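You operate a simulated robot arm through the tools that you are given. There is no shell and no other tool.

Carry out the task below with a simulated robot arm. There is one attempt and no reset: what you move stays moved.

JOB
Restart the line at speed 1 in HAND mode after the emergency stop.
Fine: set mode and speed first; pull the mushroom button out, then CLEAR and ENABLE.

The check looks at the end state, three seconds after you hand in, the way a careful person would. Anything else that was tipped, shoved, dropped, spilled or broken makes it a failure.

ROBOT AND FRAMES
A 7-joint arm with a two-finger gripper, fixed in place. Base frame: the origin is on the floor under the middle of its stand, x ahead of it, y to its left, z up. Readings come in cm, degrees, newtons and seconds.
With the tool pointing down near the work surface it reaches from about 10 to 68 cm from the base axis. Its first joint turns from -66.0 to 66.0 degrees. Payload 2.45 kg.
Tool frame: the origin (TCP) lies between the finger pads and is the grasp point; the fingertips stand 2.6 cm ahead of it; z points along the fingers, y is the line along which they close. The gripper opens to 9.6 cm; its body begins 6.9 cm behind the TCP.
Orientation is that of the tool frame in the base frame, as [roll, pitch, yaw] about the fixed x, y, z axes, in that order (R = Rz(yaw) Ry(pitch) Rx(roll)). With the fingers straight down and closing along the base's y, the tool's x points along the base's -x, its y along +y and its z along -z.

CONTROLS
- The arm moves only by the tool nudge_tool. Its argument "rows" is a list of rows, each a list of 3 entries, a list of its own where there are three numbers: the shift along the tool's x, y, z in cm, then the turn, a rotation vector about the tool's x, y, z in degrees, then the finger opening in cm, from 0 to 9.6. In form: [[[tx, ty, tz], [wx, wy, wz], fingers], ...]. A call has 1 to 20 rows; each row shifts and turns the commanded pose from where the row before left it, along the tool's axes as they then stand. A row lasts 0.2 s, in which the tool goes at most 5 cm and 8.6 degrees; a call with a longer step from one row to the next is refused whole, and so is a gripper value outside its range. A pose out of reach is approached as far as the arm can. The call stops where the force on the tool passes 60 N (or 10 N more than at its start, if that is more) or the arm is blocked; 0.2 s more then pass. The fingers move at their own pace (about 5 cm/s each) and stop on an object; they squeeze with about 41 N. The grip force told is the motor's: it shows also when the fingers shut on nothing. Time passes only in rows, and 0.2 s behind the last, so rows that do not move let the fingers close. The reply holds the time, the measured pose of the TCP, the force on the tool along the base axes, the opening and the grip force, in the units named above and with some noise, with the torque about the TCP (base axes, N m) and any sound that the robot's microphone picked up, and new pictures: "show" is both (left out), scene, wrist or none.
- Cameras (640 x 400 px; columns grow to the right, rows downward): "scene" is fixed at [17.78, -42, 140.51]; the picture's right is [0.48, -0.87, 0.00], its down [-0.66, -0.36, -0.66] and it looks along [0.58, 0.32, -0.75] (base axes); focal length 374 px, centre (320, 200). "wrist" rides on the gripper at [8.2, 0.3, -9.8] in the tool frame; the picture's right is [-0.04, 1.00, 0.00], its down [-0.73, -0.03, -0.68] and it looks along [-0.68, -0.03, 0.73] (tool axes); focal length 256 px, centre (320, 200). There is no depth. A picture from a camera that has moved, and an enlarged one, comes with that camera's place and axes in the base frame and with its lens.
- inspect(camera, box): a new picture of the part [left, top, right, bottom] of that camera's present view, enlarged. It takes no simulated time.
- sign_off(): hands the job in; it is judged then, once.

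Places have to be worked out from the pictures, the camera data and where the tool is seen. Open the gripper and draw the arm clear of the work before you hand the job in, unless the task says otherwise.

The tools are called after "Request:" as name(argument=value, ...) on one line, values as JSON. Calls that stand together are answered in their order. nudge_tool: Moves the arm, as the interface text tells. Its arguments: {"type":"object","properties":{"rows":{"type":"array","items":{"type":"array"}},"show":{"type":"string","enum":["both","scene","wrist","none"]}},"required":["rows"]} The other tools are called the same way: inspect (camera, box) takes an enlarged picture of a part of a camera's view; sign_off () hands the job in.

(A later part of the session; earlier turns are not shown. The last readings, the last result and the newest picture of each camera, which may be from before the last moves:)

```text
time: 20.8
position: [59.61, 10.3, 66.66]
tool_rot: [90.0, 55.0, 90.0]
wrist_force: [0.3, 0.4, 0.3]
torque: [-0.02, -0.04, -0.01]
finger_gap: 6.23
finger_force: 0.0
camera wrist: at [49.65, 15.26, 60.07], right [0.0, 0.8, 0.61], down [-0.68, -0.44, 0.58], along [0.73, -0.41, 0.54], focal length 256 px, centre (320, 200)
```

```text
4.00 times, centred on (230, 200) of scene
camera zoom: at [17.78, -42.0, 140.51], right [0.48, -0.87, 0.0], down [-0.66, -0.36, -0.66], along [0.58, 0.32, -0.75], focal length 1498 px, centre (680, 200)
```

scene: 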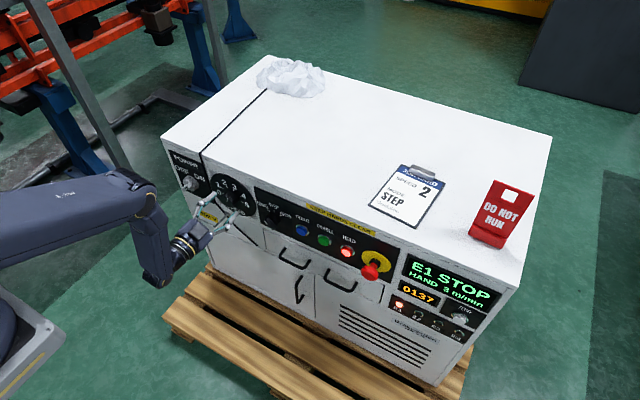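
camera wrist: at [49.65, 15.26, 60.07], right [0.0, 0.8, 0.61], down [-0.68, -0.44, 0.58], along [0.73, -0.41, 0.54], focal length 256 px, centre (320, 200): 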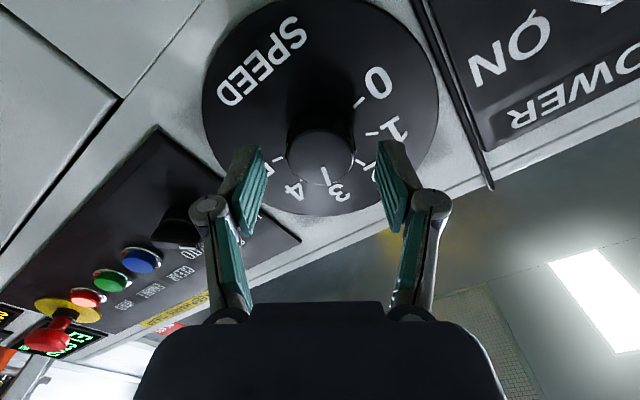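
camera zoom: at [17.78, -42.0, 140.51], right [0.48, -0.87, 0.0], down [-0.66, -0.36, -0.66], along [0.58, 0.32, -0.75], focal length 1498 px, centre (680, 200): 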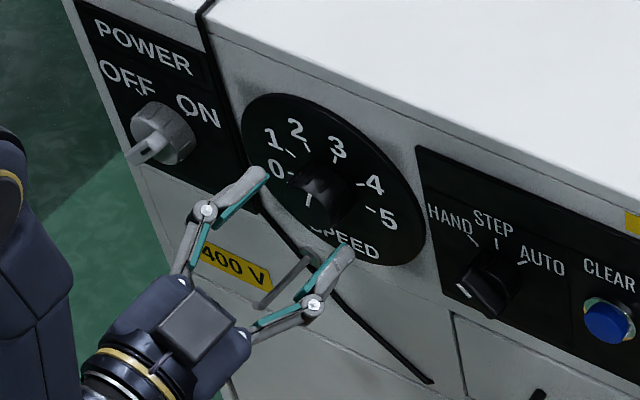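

The knob is perfectly centred now. I advance 1.3 cm (tips ~1.3 cm off the panel) and close on the knob.

Request:
nudge_tool(rows=[[[0, 0, 0.7], [0, 0, 0], 6.2], [[0, 0, 0.6], [0, 0, 0], 6.2], [[0, 0, 0], [0, 0, 0], 4.5], [[0, 0, 0], [0, 0, 0], 3.2], [[0, 0, 0], [0, 0, 0], 3.0], [[0, 0, 0], [0, 0, 0], 3.0]])

```text
time: 22.2
position: [60.89, 10.19, 66.59]
tool_rot: [90.0, 55.0, 89.9]
wrist_force: [2.7, 1.2, -0.9]
torque: [0.02, -0.01, 0.15]
finger_gap: 3.95
finger_force: 44.5
camera wrist: at [50.91, 15.24, 60.09], right [0.0, 0.8, 0.61], down [-0.68, -0.44, 0.58], along [0.73, -0.41, 0.54], focal length 256 px, centre (320, 200)
```

scene: 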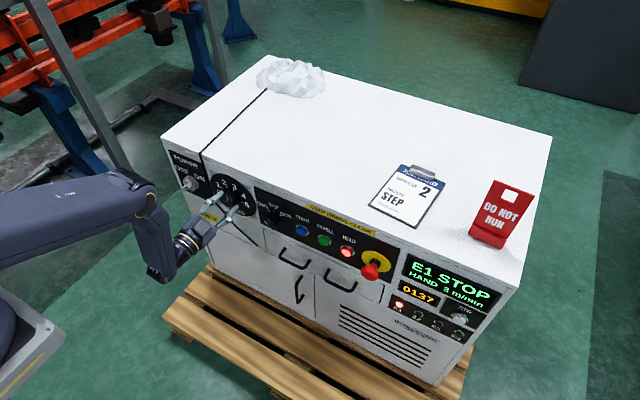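
wrist: 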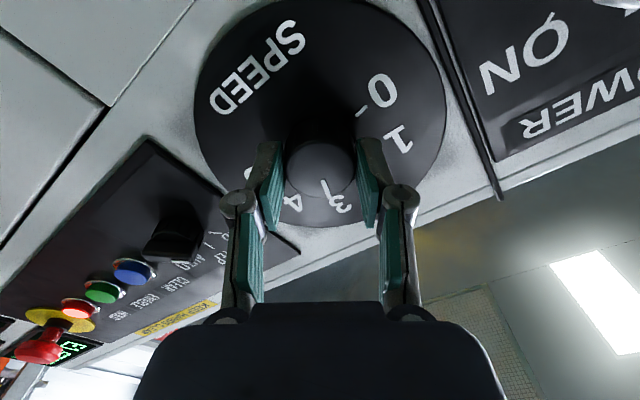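

Gripped at 3.95 cm with low side forces. I turn 40° counter-clockwise first (5 × -8°) and check the display.

Request:
nudge_tool(rows=[[[0, 0, 0], [0, 0, -8], 3.0], [[0, 0, 0], [0, 0, -8], 3.0], [[0, 0, 0], [0, 0, -8], 3.0], [[0, 0, 0], [0, 0, -8], 3.0], [[0, 0, 0], [0, 0, -8], 3.0], [[0, 0, 0], [0, 0, 0], 3.0]])

Request:
inspect(camera="wrist", box=[220, 60, 420, 220])

Request:
inspect(camera="scene", box=[380, 240, 520, 350])

```text
time: 23.6
position: [60.83, 10.18, 66.67]
tool_rot: [-91.6, 84.9, -91.9]
wrist_force: [0.9, -20.0, -6.0]
torque: [0.06, 1.14, -0.25]
finger_gap: 3.95
finger_force: 45.1
camera wrist: at [50.88, 9.82, 58.44], right [0.0, 1.0, -0.05], down [-0.68, 0.04, 0.73], along [0.74, 0.03, 0.68], focal length 256 px, centre (320, 200)
```

scene: 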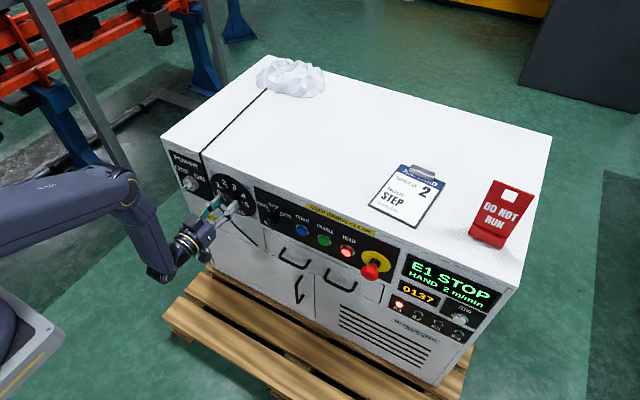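
wrist: 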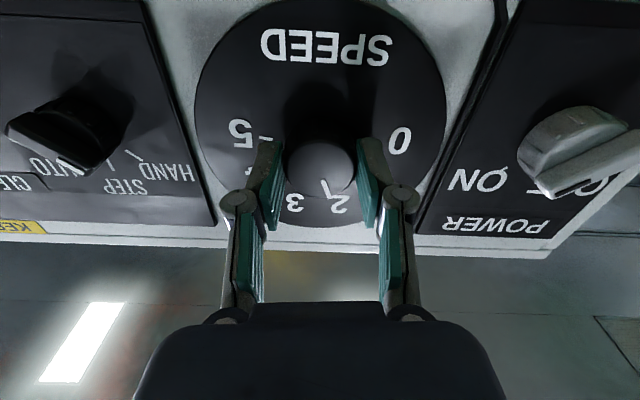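

```text
2.50 times, centred on (320, 140) of wrist
camera zoom: at [50.88, 9.82, 58.44], right [0.0, 1.0, -0.05], down [-0.68, 0.04, 0.73], along [0.74, 0.03, 0.68], focal length 640 px, centre (320, 350)
```

zoom: 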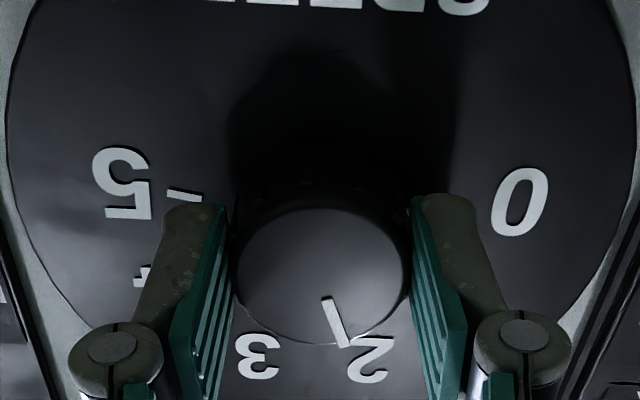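

```text
3.64 times, centred on (450, 295) of scene
camera zoom: at [17.79, -42.04, 140.49], right [0.48, -0.87, 0.0], down [-0.66, -0.36, -0.66], along [0.58, 0.32, -0.75], focal length 1362 px, centre (-153, -146)
```

zoom: 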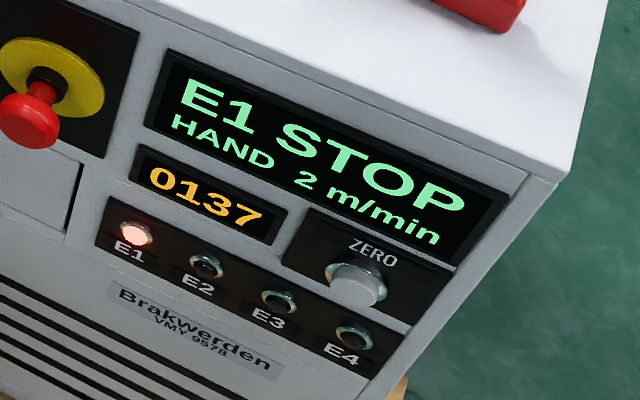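

Display reads "HAND 2 m/min" and the pointer is at 2. I turn a further 40° towards 1.

Request:
nudge_tool(rows=[[[0, 0, 0], [0, 0, -8], 3.0], [[0, 0, 0], [0, 0, -8], 3.0], [[0, 0, 0], [0, 0, -8], 3.0], [[0, 0, 0], [0, 0, -8], 3.0], [[0, 0, 0], [0, 0, -8], 3.0], [[0, 0, 0], [0, 0, 0], 3.0]])

Request:
inspect(camera="wrist", box=[220, 60, 420, 220])

Request:
inspect(camera="scene", box=[380, 240, 520, 350])

```text
time: 25.0
position: [60.92, 10.07, 66.74]
tool_rot: [-89.9, 44.9, -90.6]
wrist_force: [-22.3, -30.1, 7.7]
torque: [0.08, -0.94, -0.27]
finger_gap: 3.93
finger_force: 44.9
camera wrist: at [50.87, 4.67, 60.64], right [0.01, 0.73, -0.68], down [-0.67, 0.51, 0.54], along [0.74, 0.45, 0.5], focal length 256 px, centre (320, 200)
```

scene: 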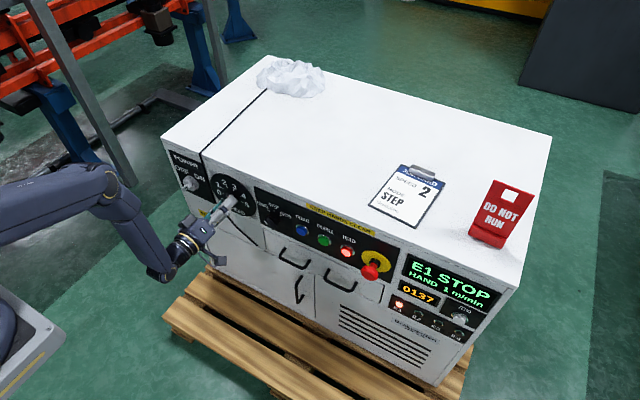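
wrist: 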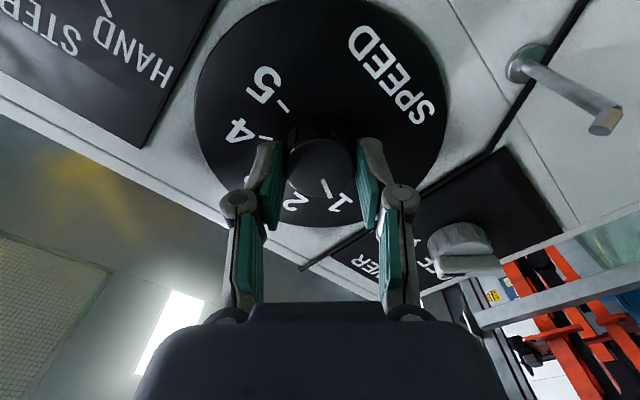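

```text
2.50 times, centred on (320, 140) of wrist
camera zoom: at [50.87, 4.67, 60.64], right [0.01, 0.73, -0.68], down [-0.67, 0.51, 0.54], along [0.74, 0.45, 0.5], focal length 640 px, centre (320, 350)
```

zoom: 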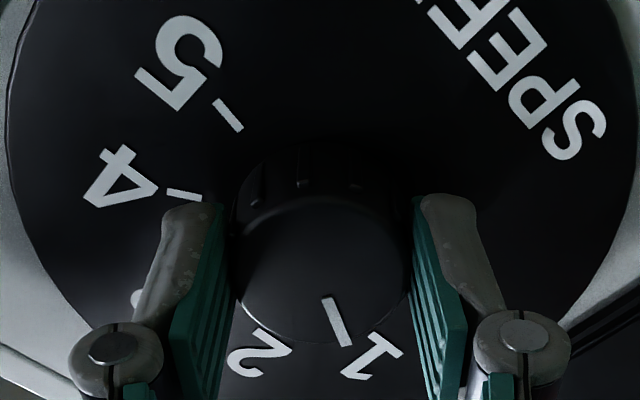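

```text
3.64 times, centred on (450, 295) of scene
camera zoom: at [17.72, -42.06, 140.5], right [0.48, -0.87, 0.0], down [-0.66, -0.36, -0.66], along [0.58, 0.32, -0.75], focal length 1362 px, centre (-153, -146)
```

zoom: 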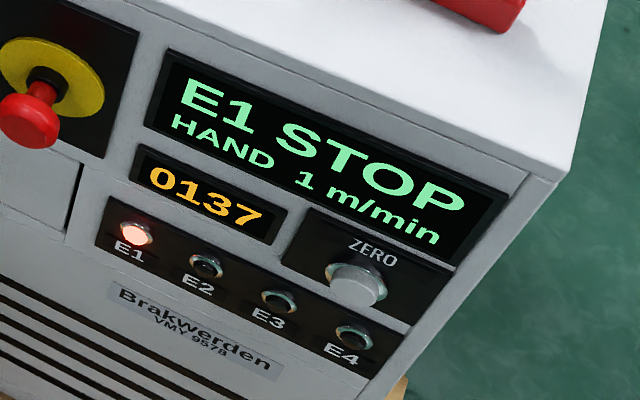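

Display reads "HAND 1 m/min" with the pointer at the 1. I open the fingers and withdraw straight back.

Request:
nudge_tool(rows=[[[0, 0, 0], [0, 0, 0], 5.0], [[0, 0, 0], [0, 0, 0], 6.2], [[0, 0, 0], [0, 0, 0], 6.2], [[0, 0, -1.5], [0, 0, 0], 6.2], [[0, 0, -2.0], [0, 0, 0], 6.2], [[0, 0, -2.0], [0, 0, 0], 6.2], [[0, 0, 0], [0, 0, 0], 6.2]])

Request:
inspect(camera="wrist", box=[220, 40, 420, 200])

Request:
inspect(camera="scene", box=[380, 240, 520, 350])

```text
time: 26.6
position: [55.32, 10.26, 66.69]
tool_rot: [-90.0, 45.0, -90.0]
wrist_force: [-0.4, 0.0, -0.1]
torque: [0.01, 0.03, 0.01]
finger_gap: 6.19
finger_force: 0.1
camera wrist: at [45.41, 4.67, 60.6], right [0.0, 0.74, -0.68], down [-0.68, 0.5, 0.54], along [0.73, 0.46, 0.5], focal length 256 px, centre (320, 200)
```

scene: 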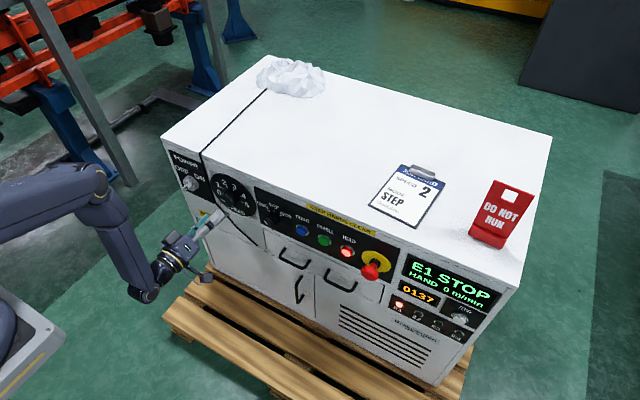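
wrist: 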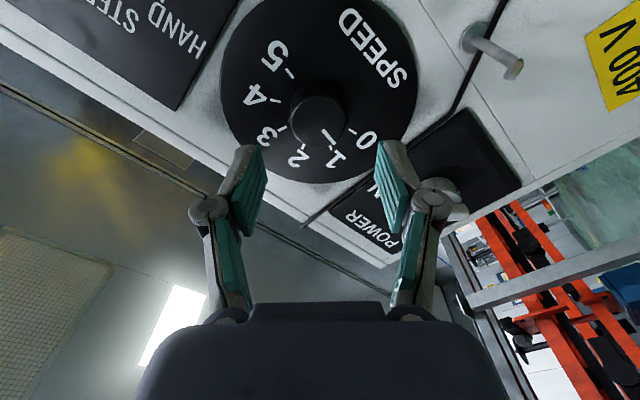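

```text
2.50 times, centred on (320, 120) of wrist
camera zoom: at [45.41, 4.67, 60.6], right [0.0, 0.74, -0.68], down [-0.68, 0.5, 0.54], along [0.73, 0.46, 0.5], focal length 640 px, centre (320, 400)
```

zoom: 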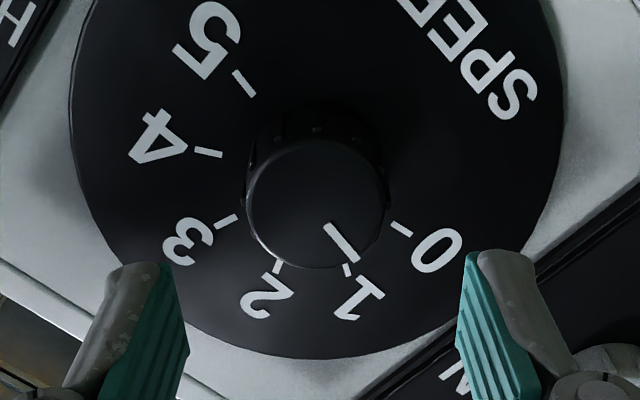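

```text
3.64 times, centred on (450, 295) of scene
camera zoom: at [17.78, -42.0, 140.51], right [0.48, -0.87, 0.0], down [-0.66, -0.36, -0.66], along [0.58, 0.32, -0.75], focal length 1362 px, centre (-153, -146)
```

zoom: 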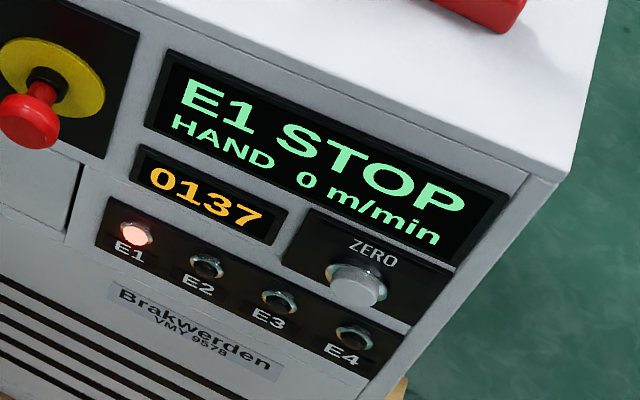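

Letting go dragged the knob past 1: the display shows 0 and the pointer sits a bit beyond the 1 tick, because the tool was ~2 mm off the knob axis and sprang sideways on release. I re-centre (tool y -0.14, x +0.06), go back in at this roll and grip again.

Request:
nudge_tool(rows=[[[0.06, -0.14, 1.5], [0, 0, 0], 6.2], [[0, 0, 2.0], [0, 0, 0], 6.2], [[0, 0, 2.0], [0, 0, 0], 6.2], [[0, 0, 0], [0, 0, 0], 6.2], [[0, 0, 0], [0, 0, 0], 5.0], [[0, 0, 0], [0, 0, 0], 4.2], [[0, 0, 0], [0, 0, 0], 3.4], [[0, 0, 0], [0, 0, 0], 3.0], [[0, 0, 0], [0, 0, 0], 3.0]])

Request:
inspect(camera="wrist", box=[220, 60, 420, 220])

```text
time: 28.6
position: [60.86, 10.28, 66.87]
tool_rot: [-89.8, 45.0, -90.0]
wrist_force: [-5.5, -7.2, 9.3]
torque: [0.01, -0.54, -0.02]
finger_gap: 3.91
finger_force: 45.0
camera wrist: at [50.99, 4.76, 60.8], right [0.0, 0.73, -0.68], down [-0.68, 0.5, 0.54], along [0.73, 0.46, 0.5], focal length 256 px, centre (320, 200)
```

scene: 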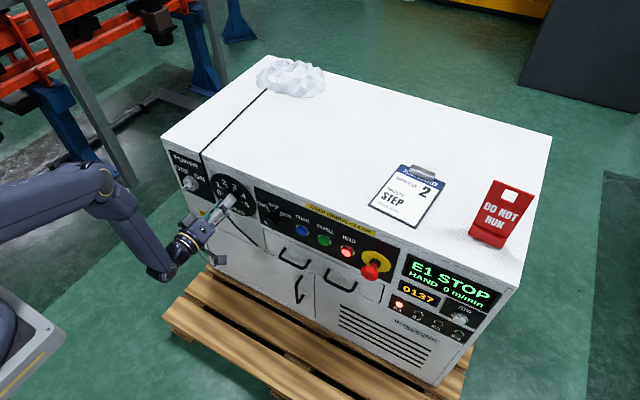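
wrist: 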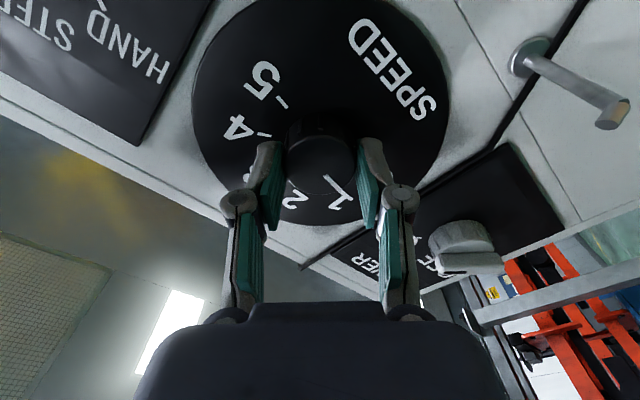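

```text
2.50 times, centred on (320, 140) of wrist
camera zoom: at [50.99, 4.76, 60.8], right [0.0, 0.73, -0.68], down [-0.68, 0.5, 0.54], along [0.73, 0.46, 0.5], focal length 640 px, centre (320, 350)
```

zoom: 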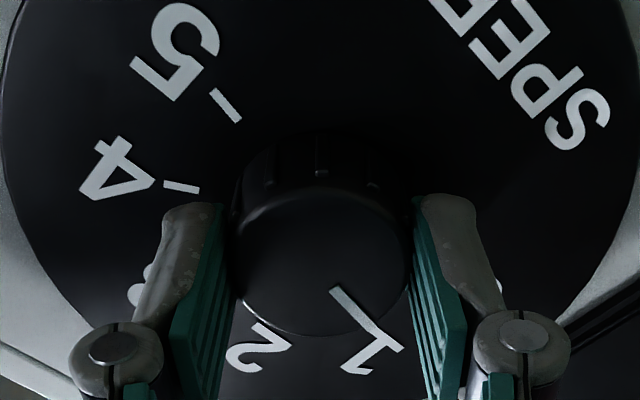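

Regripped with only ~11 N side load. In the tool frame the pointer is about 22° past where it was at "1", so I turn +22° (clockwise) and check display and forces before releasing.

Request:
nudge_tool(rows=[[[0, 0, 0], [0, 0, 5.5], 3.0], [[0, 0, 0], [0, 0, 5.5], 3.0], [[0, 0, 0], [0, 0, 5.5], 3.0], [[0, 0, 0], [0, 0, 5.5], 3.0], [[0, 0, 0], [0, 0, 0], 3.0]])

Request:
inspect(camera="wrist", box=[220, 60, 420, 220])

Request:
inspect(camera="scene", box=[380, 240, 520, 350])

```text
time: 29.8
position: [60.98, 10.29, 66.89]
tool_rot: [-89.2, 67.1, -89.4]
wrist_force: [6.0, -14.1, 20.1]
torque: [-0.04, 0.2, -0.27]
finger_gap: 3.91
finger_force: 44.6
camera wrist: at [51.02, 7.39, 59.14], right [0.0, 0.94, -0.35], down [-0.68, 0.26, 0.68], along [0.73, 0.24, 0.64], focal length 256 px, centre (320, 200)
```

scene: 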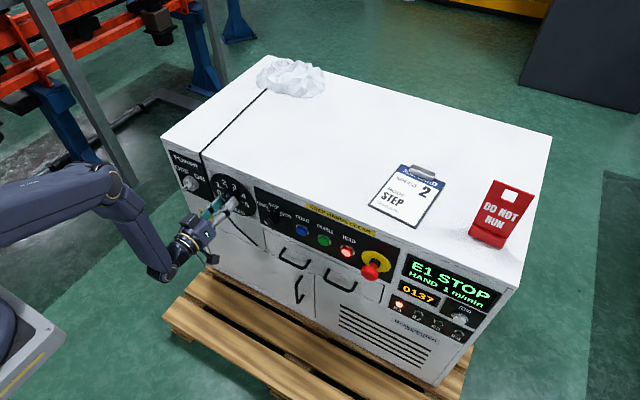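
wrist: 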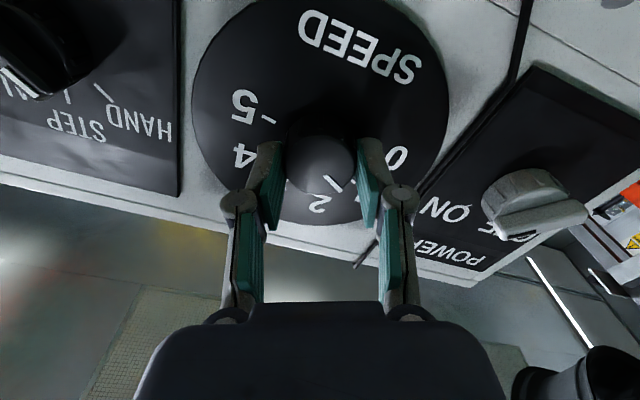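

```text
2.50 times, centred on (320, 140) of wrist
camera zoom: at [51.02, 7.39, 59.14], right [0.0, 0.94, -0.35], down [-0.68, 0.26, 0.68], along [0.73, 0.24, 0.64], focal length 640 px, centre (320, 350)
```

zoom: 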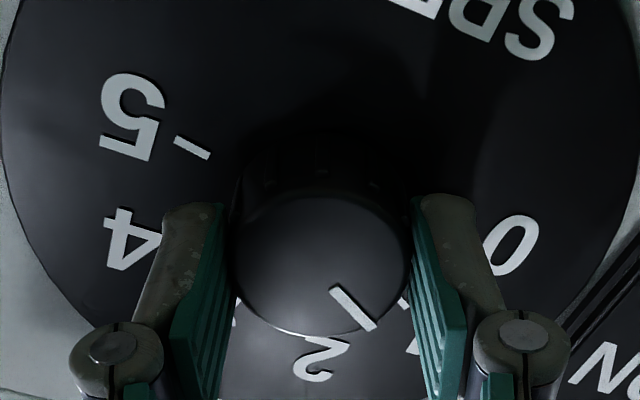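

```text
3.64 times, centred on (450, 295) of scene
camera zoom: at [17.75, -42.04, 140.5], right [0.48, -0.87, 0.0], down [-0.66, -0.36, -0.66], along [0.58, 0.32, -0.75], focal length 1362 px, centre (-153, -146)
```

zoom: 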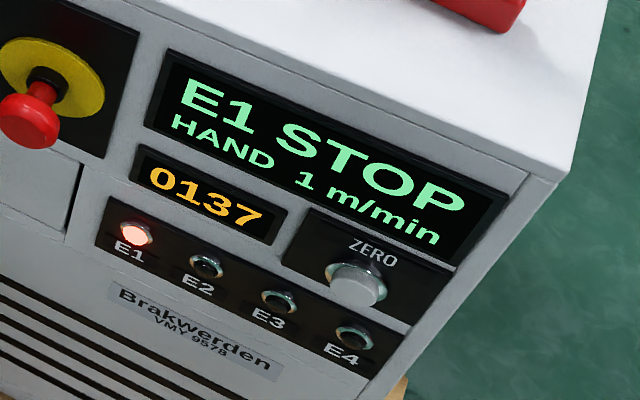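

Display is at 1 again. Residual side force is about -13 N (tool x) and -21 N (tool y); I shift the command slightly the way it pushes to null it before letting go.

Request:
nudge_tool(rows=[[[-0.1, -0.12, 0], [0, 0, 0], 3.0], [[0, 0, 0], [0, 0, 0], 3.0], [[0, 0, 0], [0, 0, 0], 3.0]], show="none")

```text
time: 30.6
position: [60.84, 10.23, 66.86]
tool_rot: [-89.8, 67.0, -89.7]
wrist_force: [16.4, -9.8, 8.2]
torque: [-0.03, -0.91, 0.28]
finger_gap: 3.92
finger_force: 44.8
```

That cut it to about -4 / -12 N with +16 N along x. One more small nulling shift.

Request:
nudge_tool(rows=[[[-0.04, -0.15, 0.12], [0, 0, 0], 3.0], [[0, 0, 0], [0, 0, 0], 3.0], [[0, 0, 0], [0, 0, 0], 3.0]], show="none")

```text
time: 31.4
position: [60.85, 10.24, 66.86]
tool_rot: [-90.3, 67.0, -90.0]
wrist_force: [-12.8, 8.2, 10.8]
torque: [0.0, -0.69, 0.2]
finger_gap: 3.9
finger_force: 44.7
```

Tool-y load is nearly zero; about -13 N remains on tool x and -13 N along x. I trim those.

Request:
nudge_tool(rows=[[[-0.12, -0.01, -0.05], [0, 0, 0], 3.0], [[0, 0, 0], [0, 0, 0], 3.0], [[0, 0, 0], [0, 0, 0], 3.0]], show="none")

```text
time: 32.2
position: [61.01, 10.29, 66.85]
tool_rot: [-91.1, 67.0, -90.9]
wrist_force: [8.6, 15.1, -18.7]
torque: [0.0, 0.79, 0.43]
finger_gap: 3.89
finger_force: 45.1
```

Overshot somewhat; I wait two rows without moving to see the settled force.

Request:
nudge_tool(rows=[[[0, 0, 0], [0, 0, 0], 3.0], [[0, 0, 0], [0, 0, 0], 3.0]], show="none")

```text
time: 32.8
position: [60.93, 10.12, 66.95]
tool_rot: [-91.1, 67.0, -90.9]
wrist_force: [3.4, 17.7, -22.1]
torque: [0.01, 0.77, -0.06]
finger_gap: 3.93
finger_force: 45.4
```

Settled at about +13 (tool x) / +25 N (tool y). I go part of the way back.

Request:
nudge_tool(rows=[[[0.06, 0.1, 0], [0, 0, 0], 3.0], [[0, 0, 0], [0, 0, 0], 3.0], [[0, 0, 0], [0, 0, 0], 3.0], [[0, 0, 0], [0, 0, 0], 3.0]], show="none")

```text
time: 33.8
position: [60.87, 10.28, 66.75]
tool_rot: [-90.8, 67.1, -90.6]
wrist_force: [-7.1, 12.5, -21.2]
torque: [0.03, 0.37, 0.46]
finger_gap: 3.94
finger_force: 44.9
```

The residual load isn't shifting linearly, so instead I release very gradually: opening the fingers in tiny steps so the arm relaxes slowly instead of flicking the knob.

Request:
nudge_tool(rows=[[[0, 0, 0], [0, 0, 0], 3.7], [[0, 0, 0], [0, 0, 0], 3.8], [[0, 0, 0], [0, 0, 0], 3.85], [[0, 0, 0], [0, 0, 0], 3.88], [[0, 0, 0], [0, 0, 0], 3.9], [[0, 0, 0], [0, 0, 0], 3.92], [[0, 0, 0], [0, 0, 0], 3.94], [[0, 0, 0], [0, 0, 0], 3.96]])

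Request:
inspect(camera="wrist", box=[220, 60, 420, 220])

```text
time: 35.6
position: [60.97, 10.16, 67.06]
tool_rot: [-90.0, 66.9, -90.0]
wrist_force: [0.1, 3.5, 0.0]
torque: [0.04, 0.0, 0.05]
finger_gap: 4.2
finger_force: 1.6
camera wrist: at [51.02, 7.3, 59.39], right [0.0, 0.94, -0.35], down [-0.68, 0.26, 0.69], along [0.73, 0.24, 0.64], focal length 256 px, centre (320, 200)
```

scene: 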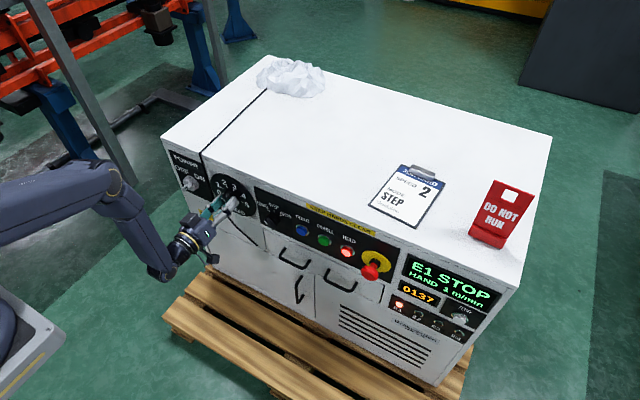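
wrist: 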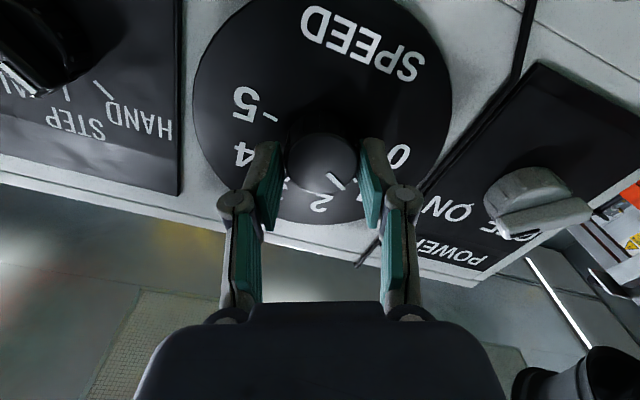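

```text
2.50 times, centred on (320, 140) of wrist
camera zoom: at [51.02, 7.3, 59.39], right [0.0, 0.94, -0.35], down [-0.68, 0.26, 0.69], along [0.73, 0.24, 0.64], focal length 640 px, centre (320, 350)
```

zoom: 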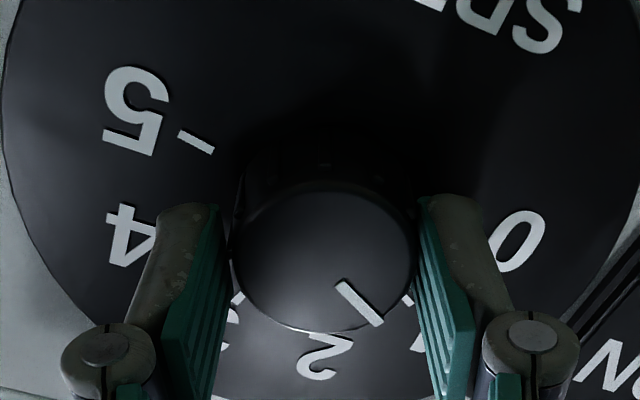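

Grip is released with the display still at 1 and the pointer unmoved. I keep opening slowly, then withdraw.

Request:
nudge_tool(rows=[[[0, 0, 0], [0, 0, 0], 4.1], [[0, 0, 0], [0, 0, 0], 4.3], [[0, 0, 0], [0, 0, 0], 4.6], [[0, 0, 0], [0, 0, 0], 5.0], [[0, 0, 0], [0, 0, 0], 5.6], [[0, 0, 0], [0, 0, 0], 6.2], [[0, 0, -1.0], [0, 0, 0], 6.2], [[0, 0, -1.5], [0, 0, 0], 6.2], [[0, 0, -2.0], [0, 0, 0], 6.2], [[0, 0, -1.5], [0, 0, 0], 6.2], [[0, 0, 0], [0, 0, 0], 6.2]])

Request:
inspect(camera="wrist", box=[220, 20, 420, 180])

Request:
inspect(camera="scene", box=[380, 240, 520, 350])

```text
time: 38.0
position: [54.9, 10.06, 67.08]
tool_rot: [-90.0, 67.0, -90.0]
wrist_force: [0.8, 0.2, 0.1]
torque: [0.03, -0.01, -0.02]
finger_gap: 6.19
finger_force: 0.1
camera wrist: at [45.0, 7.2, 59.4], right [0.0, 0.94, -0.35], down [-0.68, 0.26, 0.69], along [0.73, 0.24, 0.64], focal length 256 px, centre (320, 200)
```

scene: 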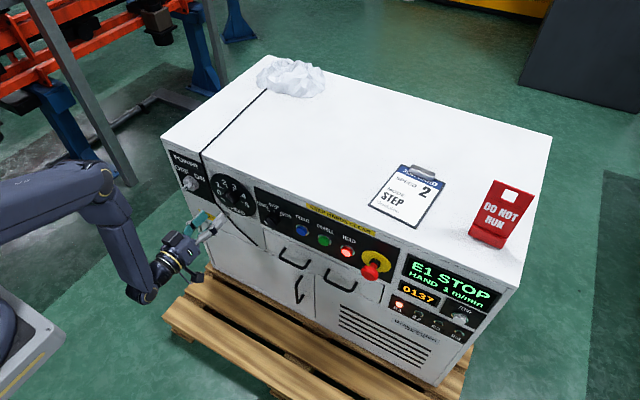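
wrist: 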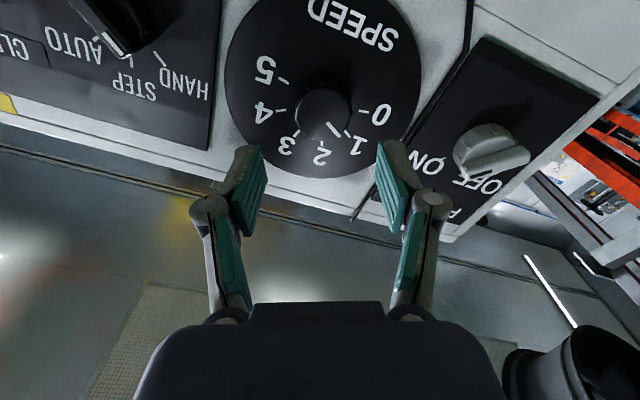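

```text
2.50 times, centred on (320, 100) of wrist
camera zoom: at [45.0, 7.2, 59.4], right [0.0, 0.94, -0.35], down [-0.68, 0.26, 0.69], along [0.73, 0.24, 0.64], focal length 640 px, centre (320, 450)
```

zoom: 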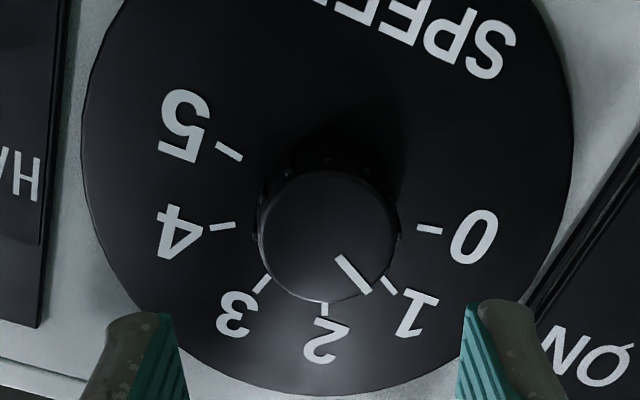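

```text
3.64 times, centred on (450, 295) of scene
camera zoom: at [17.78, -42.0, 140.51], right [0.48, -0.87, 0.0], down [-0.66, -0.36, -0.66], along [0.58, 0.32, -0.75], focal length 1362 px, centre (-153, -146)
```

zoom: 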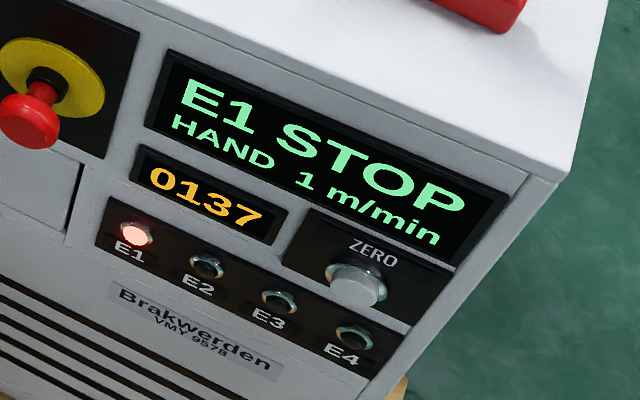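

Speed pointer is on 1 and display shows "HAND 1 m/min", stable after release. Now I pull back to x≈52 and traverse to the mushroom button at y≈-31, rolling the fingers to 45° so they keep clear of HOLD.

Request:
nudge_tool(rows=[[[0, 0, -1.5], [0, 0, 0], 6.5], [[0, 0, -1.5], [0, 0, 0], 6.5], [[1.63, -3.76, 0], [0, 0, 0], 6.5], [[1.63, -3.76, 0], [0, 0, 0], 6.5], [[1.63, -3.76, 0], [0, 0, 0], 6.5], [[1.63, -3.76, 0], [0, 0, 0], 6.5], [[1.63, -3.76, 0], [0, 0, 0], 6.5], [[1.63, -3.76, 0], [0, 0, 0], 6.5], [[1.63, -3.76, 0], [0, 0, 0], 6.5], [[1.63, -3.76, 0], [0, 0, 0], 6.5], [[1.63, -3.76, 0], [0, 0, 0], 6.5], [[1.63, -3.76, 0], [0, 0, 0], 6.5], [[0, 0, 0], [0, 0, -7.3], 6.5], [[0, 0, 0], [0, 0, -7.3], 6.5], [[0, 0, 0], [0, 0, -7.3], 6.5], [[0, 0, 0], [0, 0, 0], 6.5]])

Request:
inspect(camera="wrist", box=[200, 20, 440, 200])

Request:
inspect(camera="scene", box=[290, 200, 450, 320])

```text
time: 41.4
position: [52.26, -31.41, 67.61]
tool_rot: [-89.9, 45.0, -89.9]
wrist_force: [0.7, 0.3, -0.7]
torque: [0.0, -0.01, -0.03]
finger_gap: 6.5
finger_force: 0.1
out of reach, approached as far as the arm can: row 12
camera wrist: at [42.28, -36.85, 61.47], right [0.0, 0.73, -0.68], down [-0.68, 0.5, 0.54], along [0.73, 0.46, 0.5], focal length 256 px, centre (320, 200)
```

scene: 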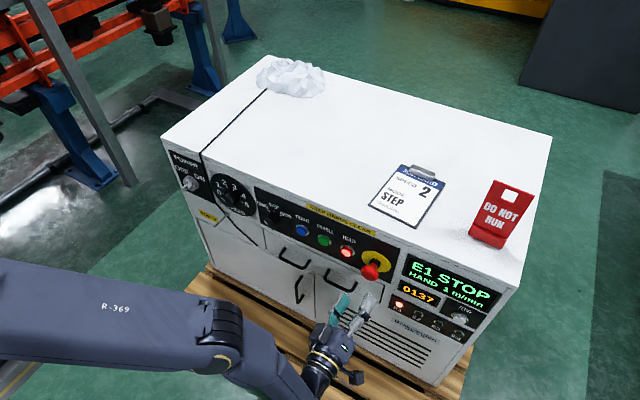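
wrist: 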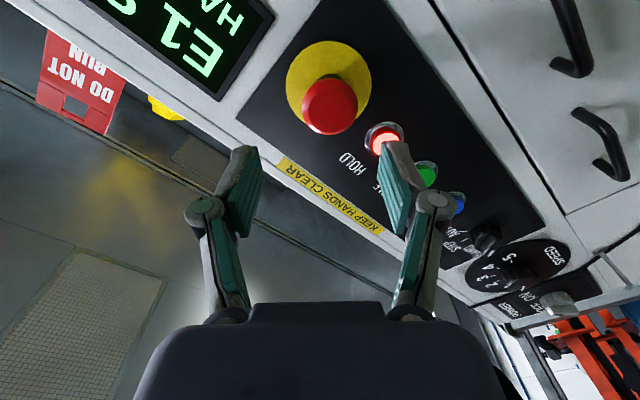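

```text
2.22 times, centred on (320, 110) of wrist
camera zoom: at [42.28, -36.85, 61.47], right [0.0, 0.73, -0.68], down [-0.68, 0.5, 0.54], along [0.73, 0.46, 0.5], focal length 569 px, centre (320, 400)
```

zoom: 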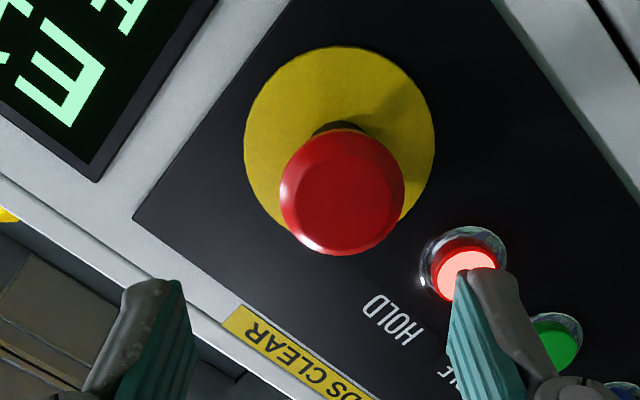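

```text
3.33 times, centred on (370, 260) of scene
camera zoom: at [17.78, -42.0, 140.51], right [0.48, -0.87, 0.0], down [-0.66, -0.36, -0.66], along [0.58, 0.32, -0.75], focal length 1248 px, centre (153, 0)
```

zoom: 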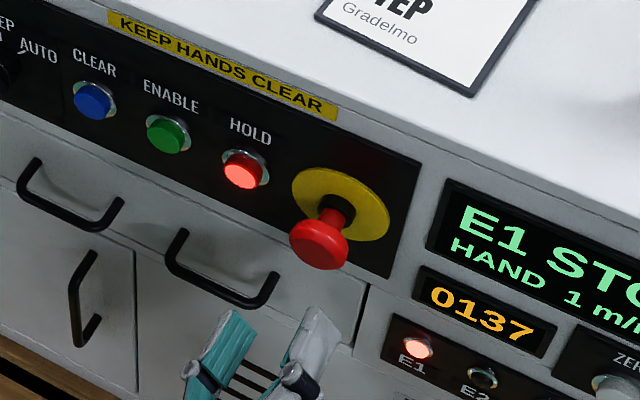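

Triangulation gives the mushroom head centre at ≈[61.0,-30.85,66.8], Ø≈4.1 cm. I correct the lateral offset and advance until the tips are just in front of the head.

Request:
nudge_tool(rows=[[[0, 0, 1.5], [0, 0, 0], 6.8], [[0.25, 0.85, 1.0], [0, 0, 0], 6.8], [[0, 0, 1.5], [0, 0, 0], 6.8], [[0, 0, 0], [0, 0, 0], 6.8]])

Request:
inspect(camera="wrist", box=[200, 40, 440, 220])

Request:
inspect(camera="scene", box=[290, 200, 450, 320])

```text
time: 42.4
position: [55.2, -31.2, 67.82]
tool_rot: [-90.0, 45.1, -90.0]
wrist_force: [0.5, 0.8, -0.3]
torque: [-0.03, 0.02, -0.02]
finger_gap: 6.79
finger_force: 0.0
out of reach, approached as far as the arm can: row 2
camera wrist: at [45.22, -36.85, 61.73], right [0.0, 0.74, -0.68], down [-0.68, 0.5, 0.54], along [0.73, 0.46, 0.5], focal length 256 px, centre (320, 200)
```

scene: 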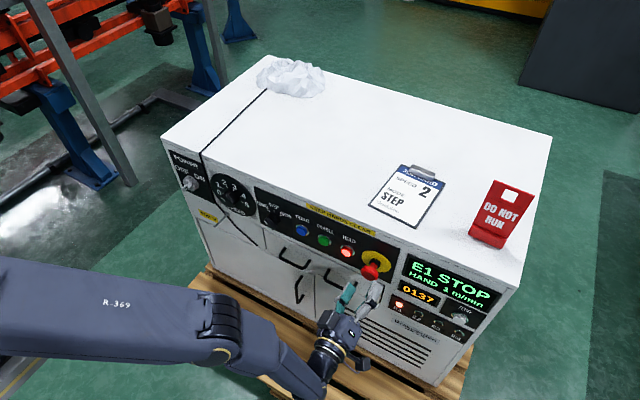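
wrist: 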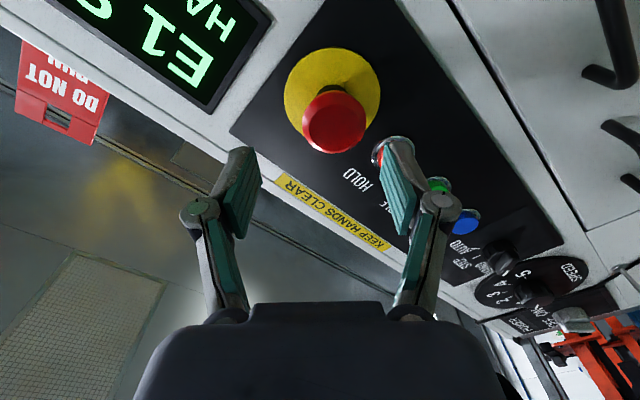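

```text
2.22 times, centred on (320, 130) of wrist
camera zoom: at [45.22, -36.85, 61.73], right [0.0, 0.74, -0.68], down [-0.68, 0.5, 0.54], along [0.73, 0.46, 0.5], focal length 569 px, centre (320, 356)
```

zoom: 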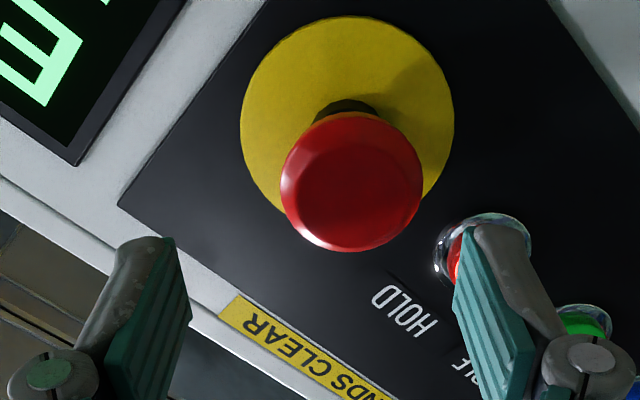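

```text
3.33 times, centred on (370, 260) of scene
camera zoom: at [17.78, -42.0, 140.51], right [0.48, -0.87, 0.0], down [-0.66, -0.36, -0.66], along [0.58, 0.32, -0.75], focal length 1248 px, centre (153, 0)
```

zoom: 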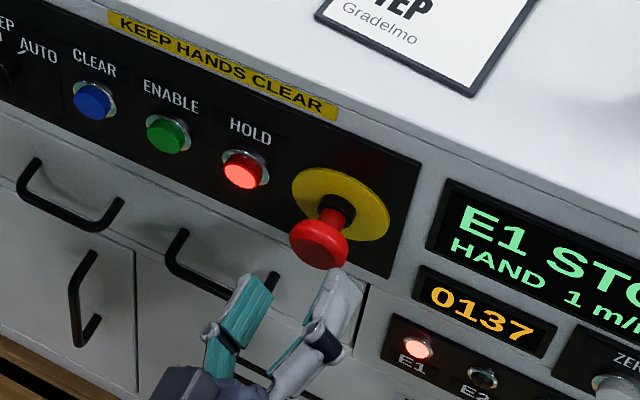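

The arm again clipped the height (z≈67.8, need ≈66.8) but this loosens with extension. I advance another 1.3 cm (still in front of the head) and retry the downward correction.

Request:
nudge_tool(rows=[[[0, 0, 1.3], [0, 0, 0], 6.8], [[0.3, 0.44, 0], [0, 0, 0], 6.8], [[0.3, 0.44, 0], [0, 0, 0], 6.8], [[0, 0, 0], [0, 0, 0], 6.8]])

Request:
inspect(camera="wrist", box=[200, 40, 440, 220])

```text
time: 43.4
position: [55.07, -31.35, 67.78]
tool_rot: [-89.9, 45.1, -90.1]
wrist_force: [0.3, 0.4, 1.2]
torque: [-0.01, 0.01, -0.06]
finger_gap: 6.79
finger_force: 0.0
out of reach, approached as far as the arm can: row 1, 2, 3
camera wrist: at [45.2, -36.85, 61.73], right [0.0, 0.74, -0.68], down [-0.68, 0.5, 0.54], along [0.73, 0.46, 0.5], focal length 256 px, centre (320, 200)
```

scene: 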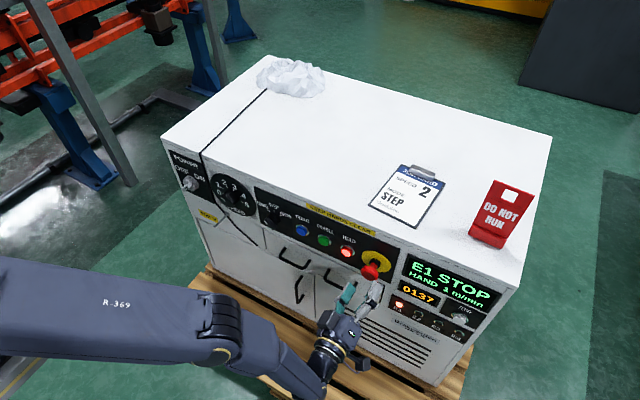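
wrist: 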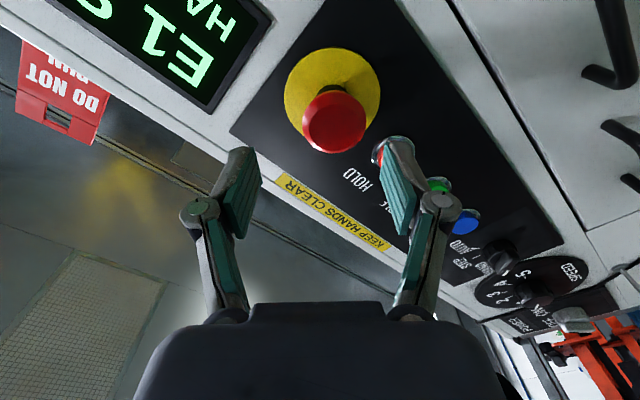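

```text
2.22 times, centred on (320, 130) of wrist
camera zoom: at [45.2, -36.85, 61.73], right [0.0, 0.74, -0.68], down [-0.68, 0.5, 0.54], along [0.73, 0.46, 0.5], focal length 569 px, centre (320, 356)
```

zoom: 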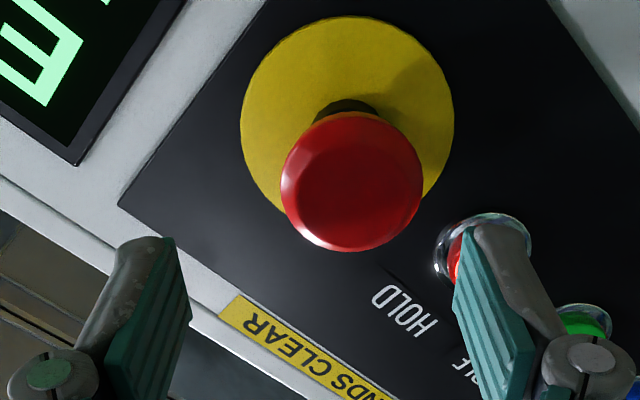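

Now everything forward is refused at this roll, which looks like a wrist joint limit rather than distance. I roll the tool back by +45° (fingers horizontal) and test whether forward motion becomes available.

Request:
nudge_tool(rows=[[[0, 0, 0], [0, 0, 7.5], 6.5], [[0, 0, 0], [0, 0, 7.5], 6.5], [[0, 0, 0], [0, 0, 7.5], 6.5], [[0, 0, 0], [0, 0, 7.5], 6.5], [[0, 0, 0], [0, 0, 7.5], 6.5], [[0, 0, 0], [0, 0, 7.5], 6.5], [[0, 0, 0.7], [0, 0, 0], 6.5], [[0.5, 0, 0.0], [0, 0, 0], 6.5], [[0, 0, 0], [0, 0, 0], 6.5]])

```text
time: 45.4
position: [55.91, -31.33, 67.94]
tool_rot: [97.6, 89.9, 97.6]
wrist_force: [0.2, -1.0, 0.7]
torque: [0.02, 0.0, 0.01]
finger_gap: 6.47
finger_force: 0.1
out of reach, approached as far as the arm can: row 8
camera wrist: at [45.91, -31.02, 59.73], right [0.0, 1.0, 0.04], down [-0.68, -0.03, 0.73], along [0.73, -0.03, 0.68], focal length 256 px, centre (320, 200)
```

scene: 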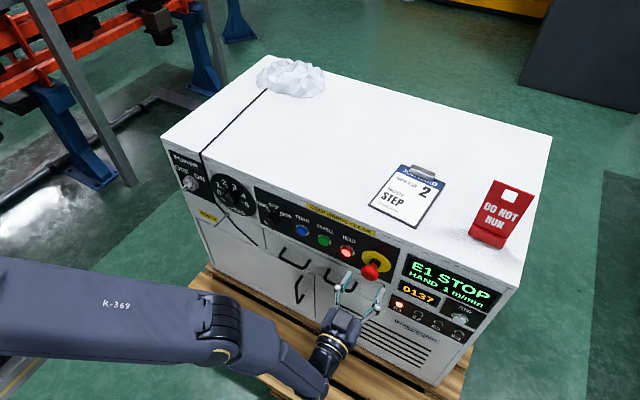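
wrist: 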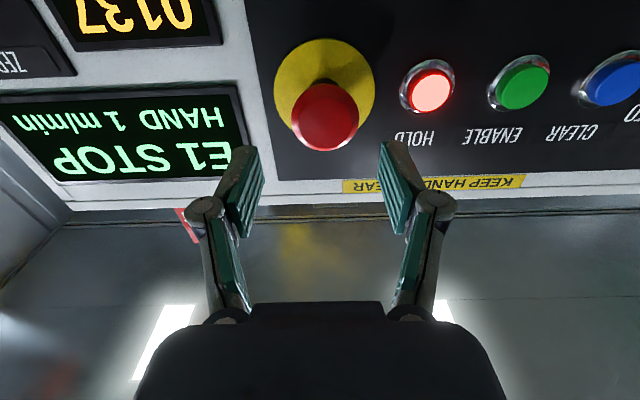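

Forward works again at this roll; only lowering is limited (tool ~1.1 cm too high, which is along pad width so harmless for entering). I narrow to 5.8 cm, shift y +0.3 and advance, trying to sink a little on the way.

Request:
nudge_tool(rows=[[[0, 0.3, 0.6], [0, 0, 0], 5.8], [[0, 0, 0.6], [0, 0, 0], 5.8], [[0.3, 0, 0], [0, 0, 0], 5.8], [[0.3, 0, 0], [0, 0, 0], 5.8], [[0, 0, 0], [0, 0, 0], 5.8]])

Request:
inspect(camera="wrist", box=[200, 40, 440, 220])

Request:
inspect(camera="scene", box=[290, 200, 450, 320])

```text
time: 46.6
position: [56.59, -31.09, 67.95]
tool_rot: [121.6, 89.8, 121.6]
wrist_force: [-0.4, 0.1, -0.1]
torque: [0.0, 0.03, 0.01]
finger_gap: 5.78
finger_force: 0.0
out of reach, approached as far as the arm can: row 2, 3, 4
camera wrist: at [46.62, -30.66, 59.78], right [0.0, 1.0, 0.04], down [-0.68, -0.03, 0.73], along [0.73, -0.03, 0.68], focal length 256 px, centre (320, 200)
```

scene: 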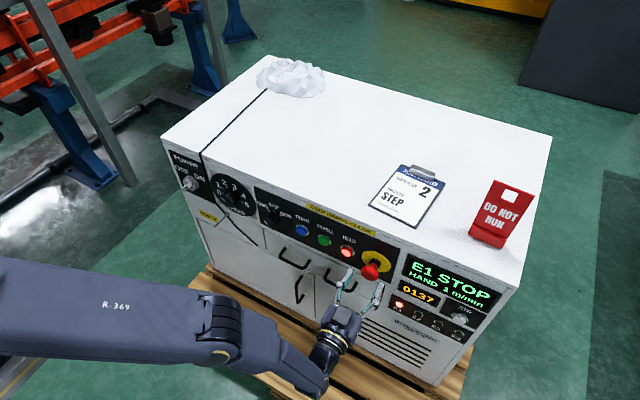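
wrist: 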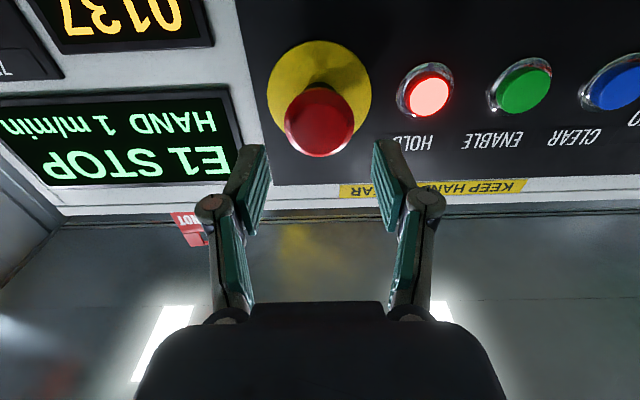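

```text
2.22 times, centred on (320, 130) of wrist
camera zoom: at [46.62, -30.66, 59.78], right [0.0, 1.0, 0.04], down [-0.68, -0.03, 0.73], along [0.73, -0.03, 0.68], focal length 569 px, centre (320, 356)
```

zoom: 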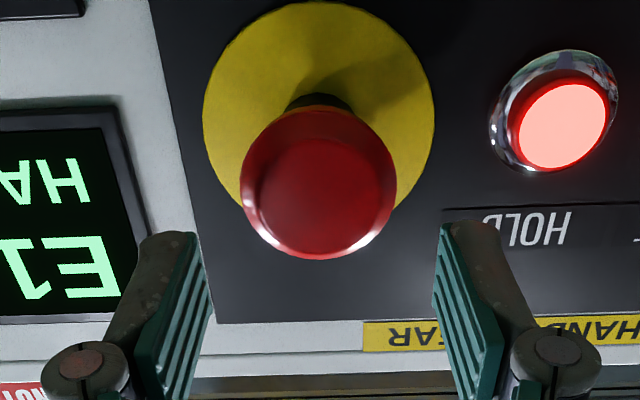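

```text
3.33 times, centred on (370, 260) of scene
camera zoom: at [17.78, -42.0, 140.51], right [0.48, -0.87, 0.0], down [-0.66, -0.36, -0.66], along [0.58, 0.32, -0.75], focal length 1248 px, centre (153, 0)
```

zoom: 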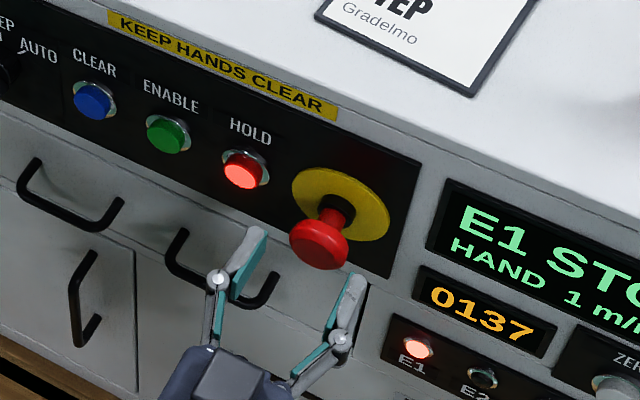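

Still limited at this spot, probably because the tool has to point +x while the arm reaches out at about -27°. I back off slightly and yaw the tool ~16° outward (about tool x), to relieve the wrist, then try lowering again.

Request:
nudge_tool(rows=[[[0, 0, -0.8], [0, 0, 0], 5.8], [[0, 0, 0], [8, 0, 0], 5.8], [[0, 0, 0], [8, 0, 0], 5.8], [[0.5, 0, 0], [0, 0, 0], 5.8], [[0.5, 0, 0], [0, 0, 0], 5.8], [[0, 0, 0], [0, 0, 0], 5.8]])

```text
time: 48.0
position: [55.5, -30.85, 66.91]
tool_rot: [117.2, 90.0, 101.1]
wrist_force: [-0.4, -0.8, -0.5]
torque: [-0.01, -0.01, 0.02]
finger_gap: 5.81
finger_force: 0.1
camera wrist: at [46.16, -27.84, 58.72], right [0.28, 0.96, 0.04], down [-0.66, 0.16, 0.73], along [0.7, -0.23, 0.68], focal length 256 px, centre (320, 200)
```

scene: 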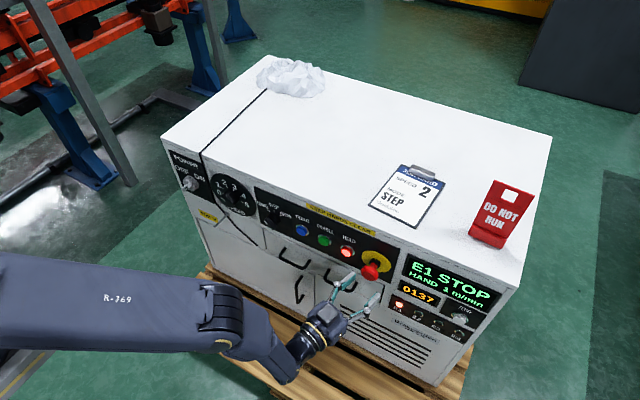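
wrist: 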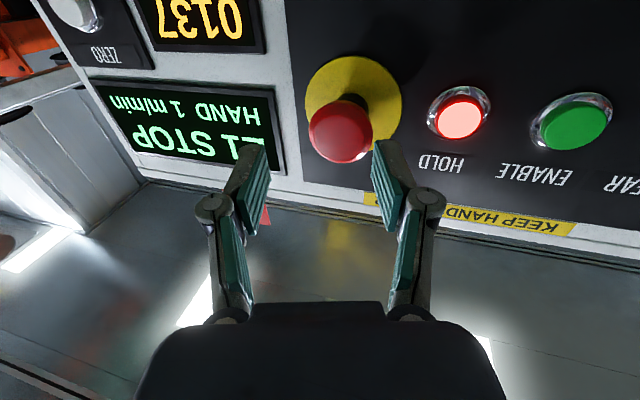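

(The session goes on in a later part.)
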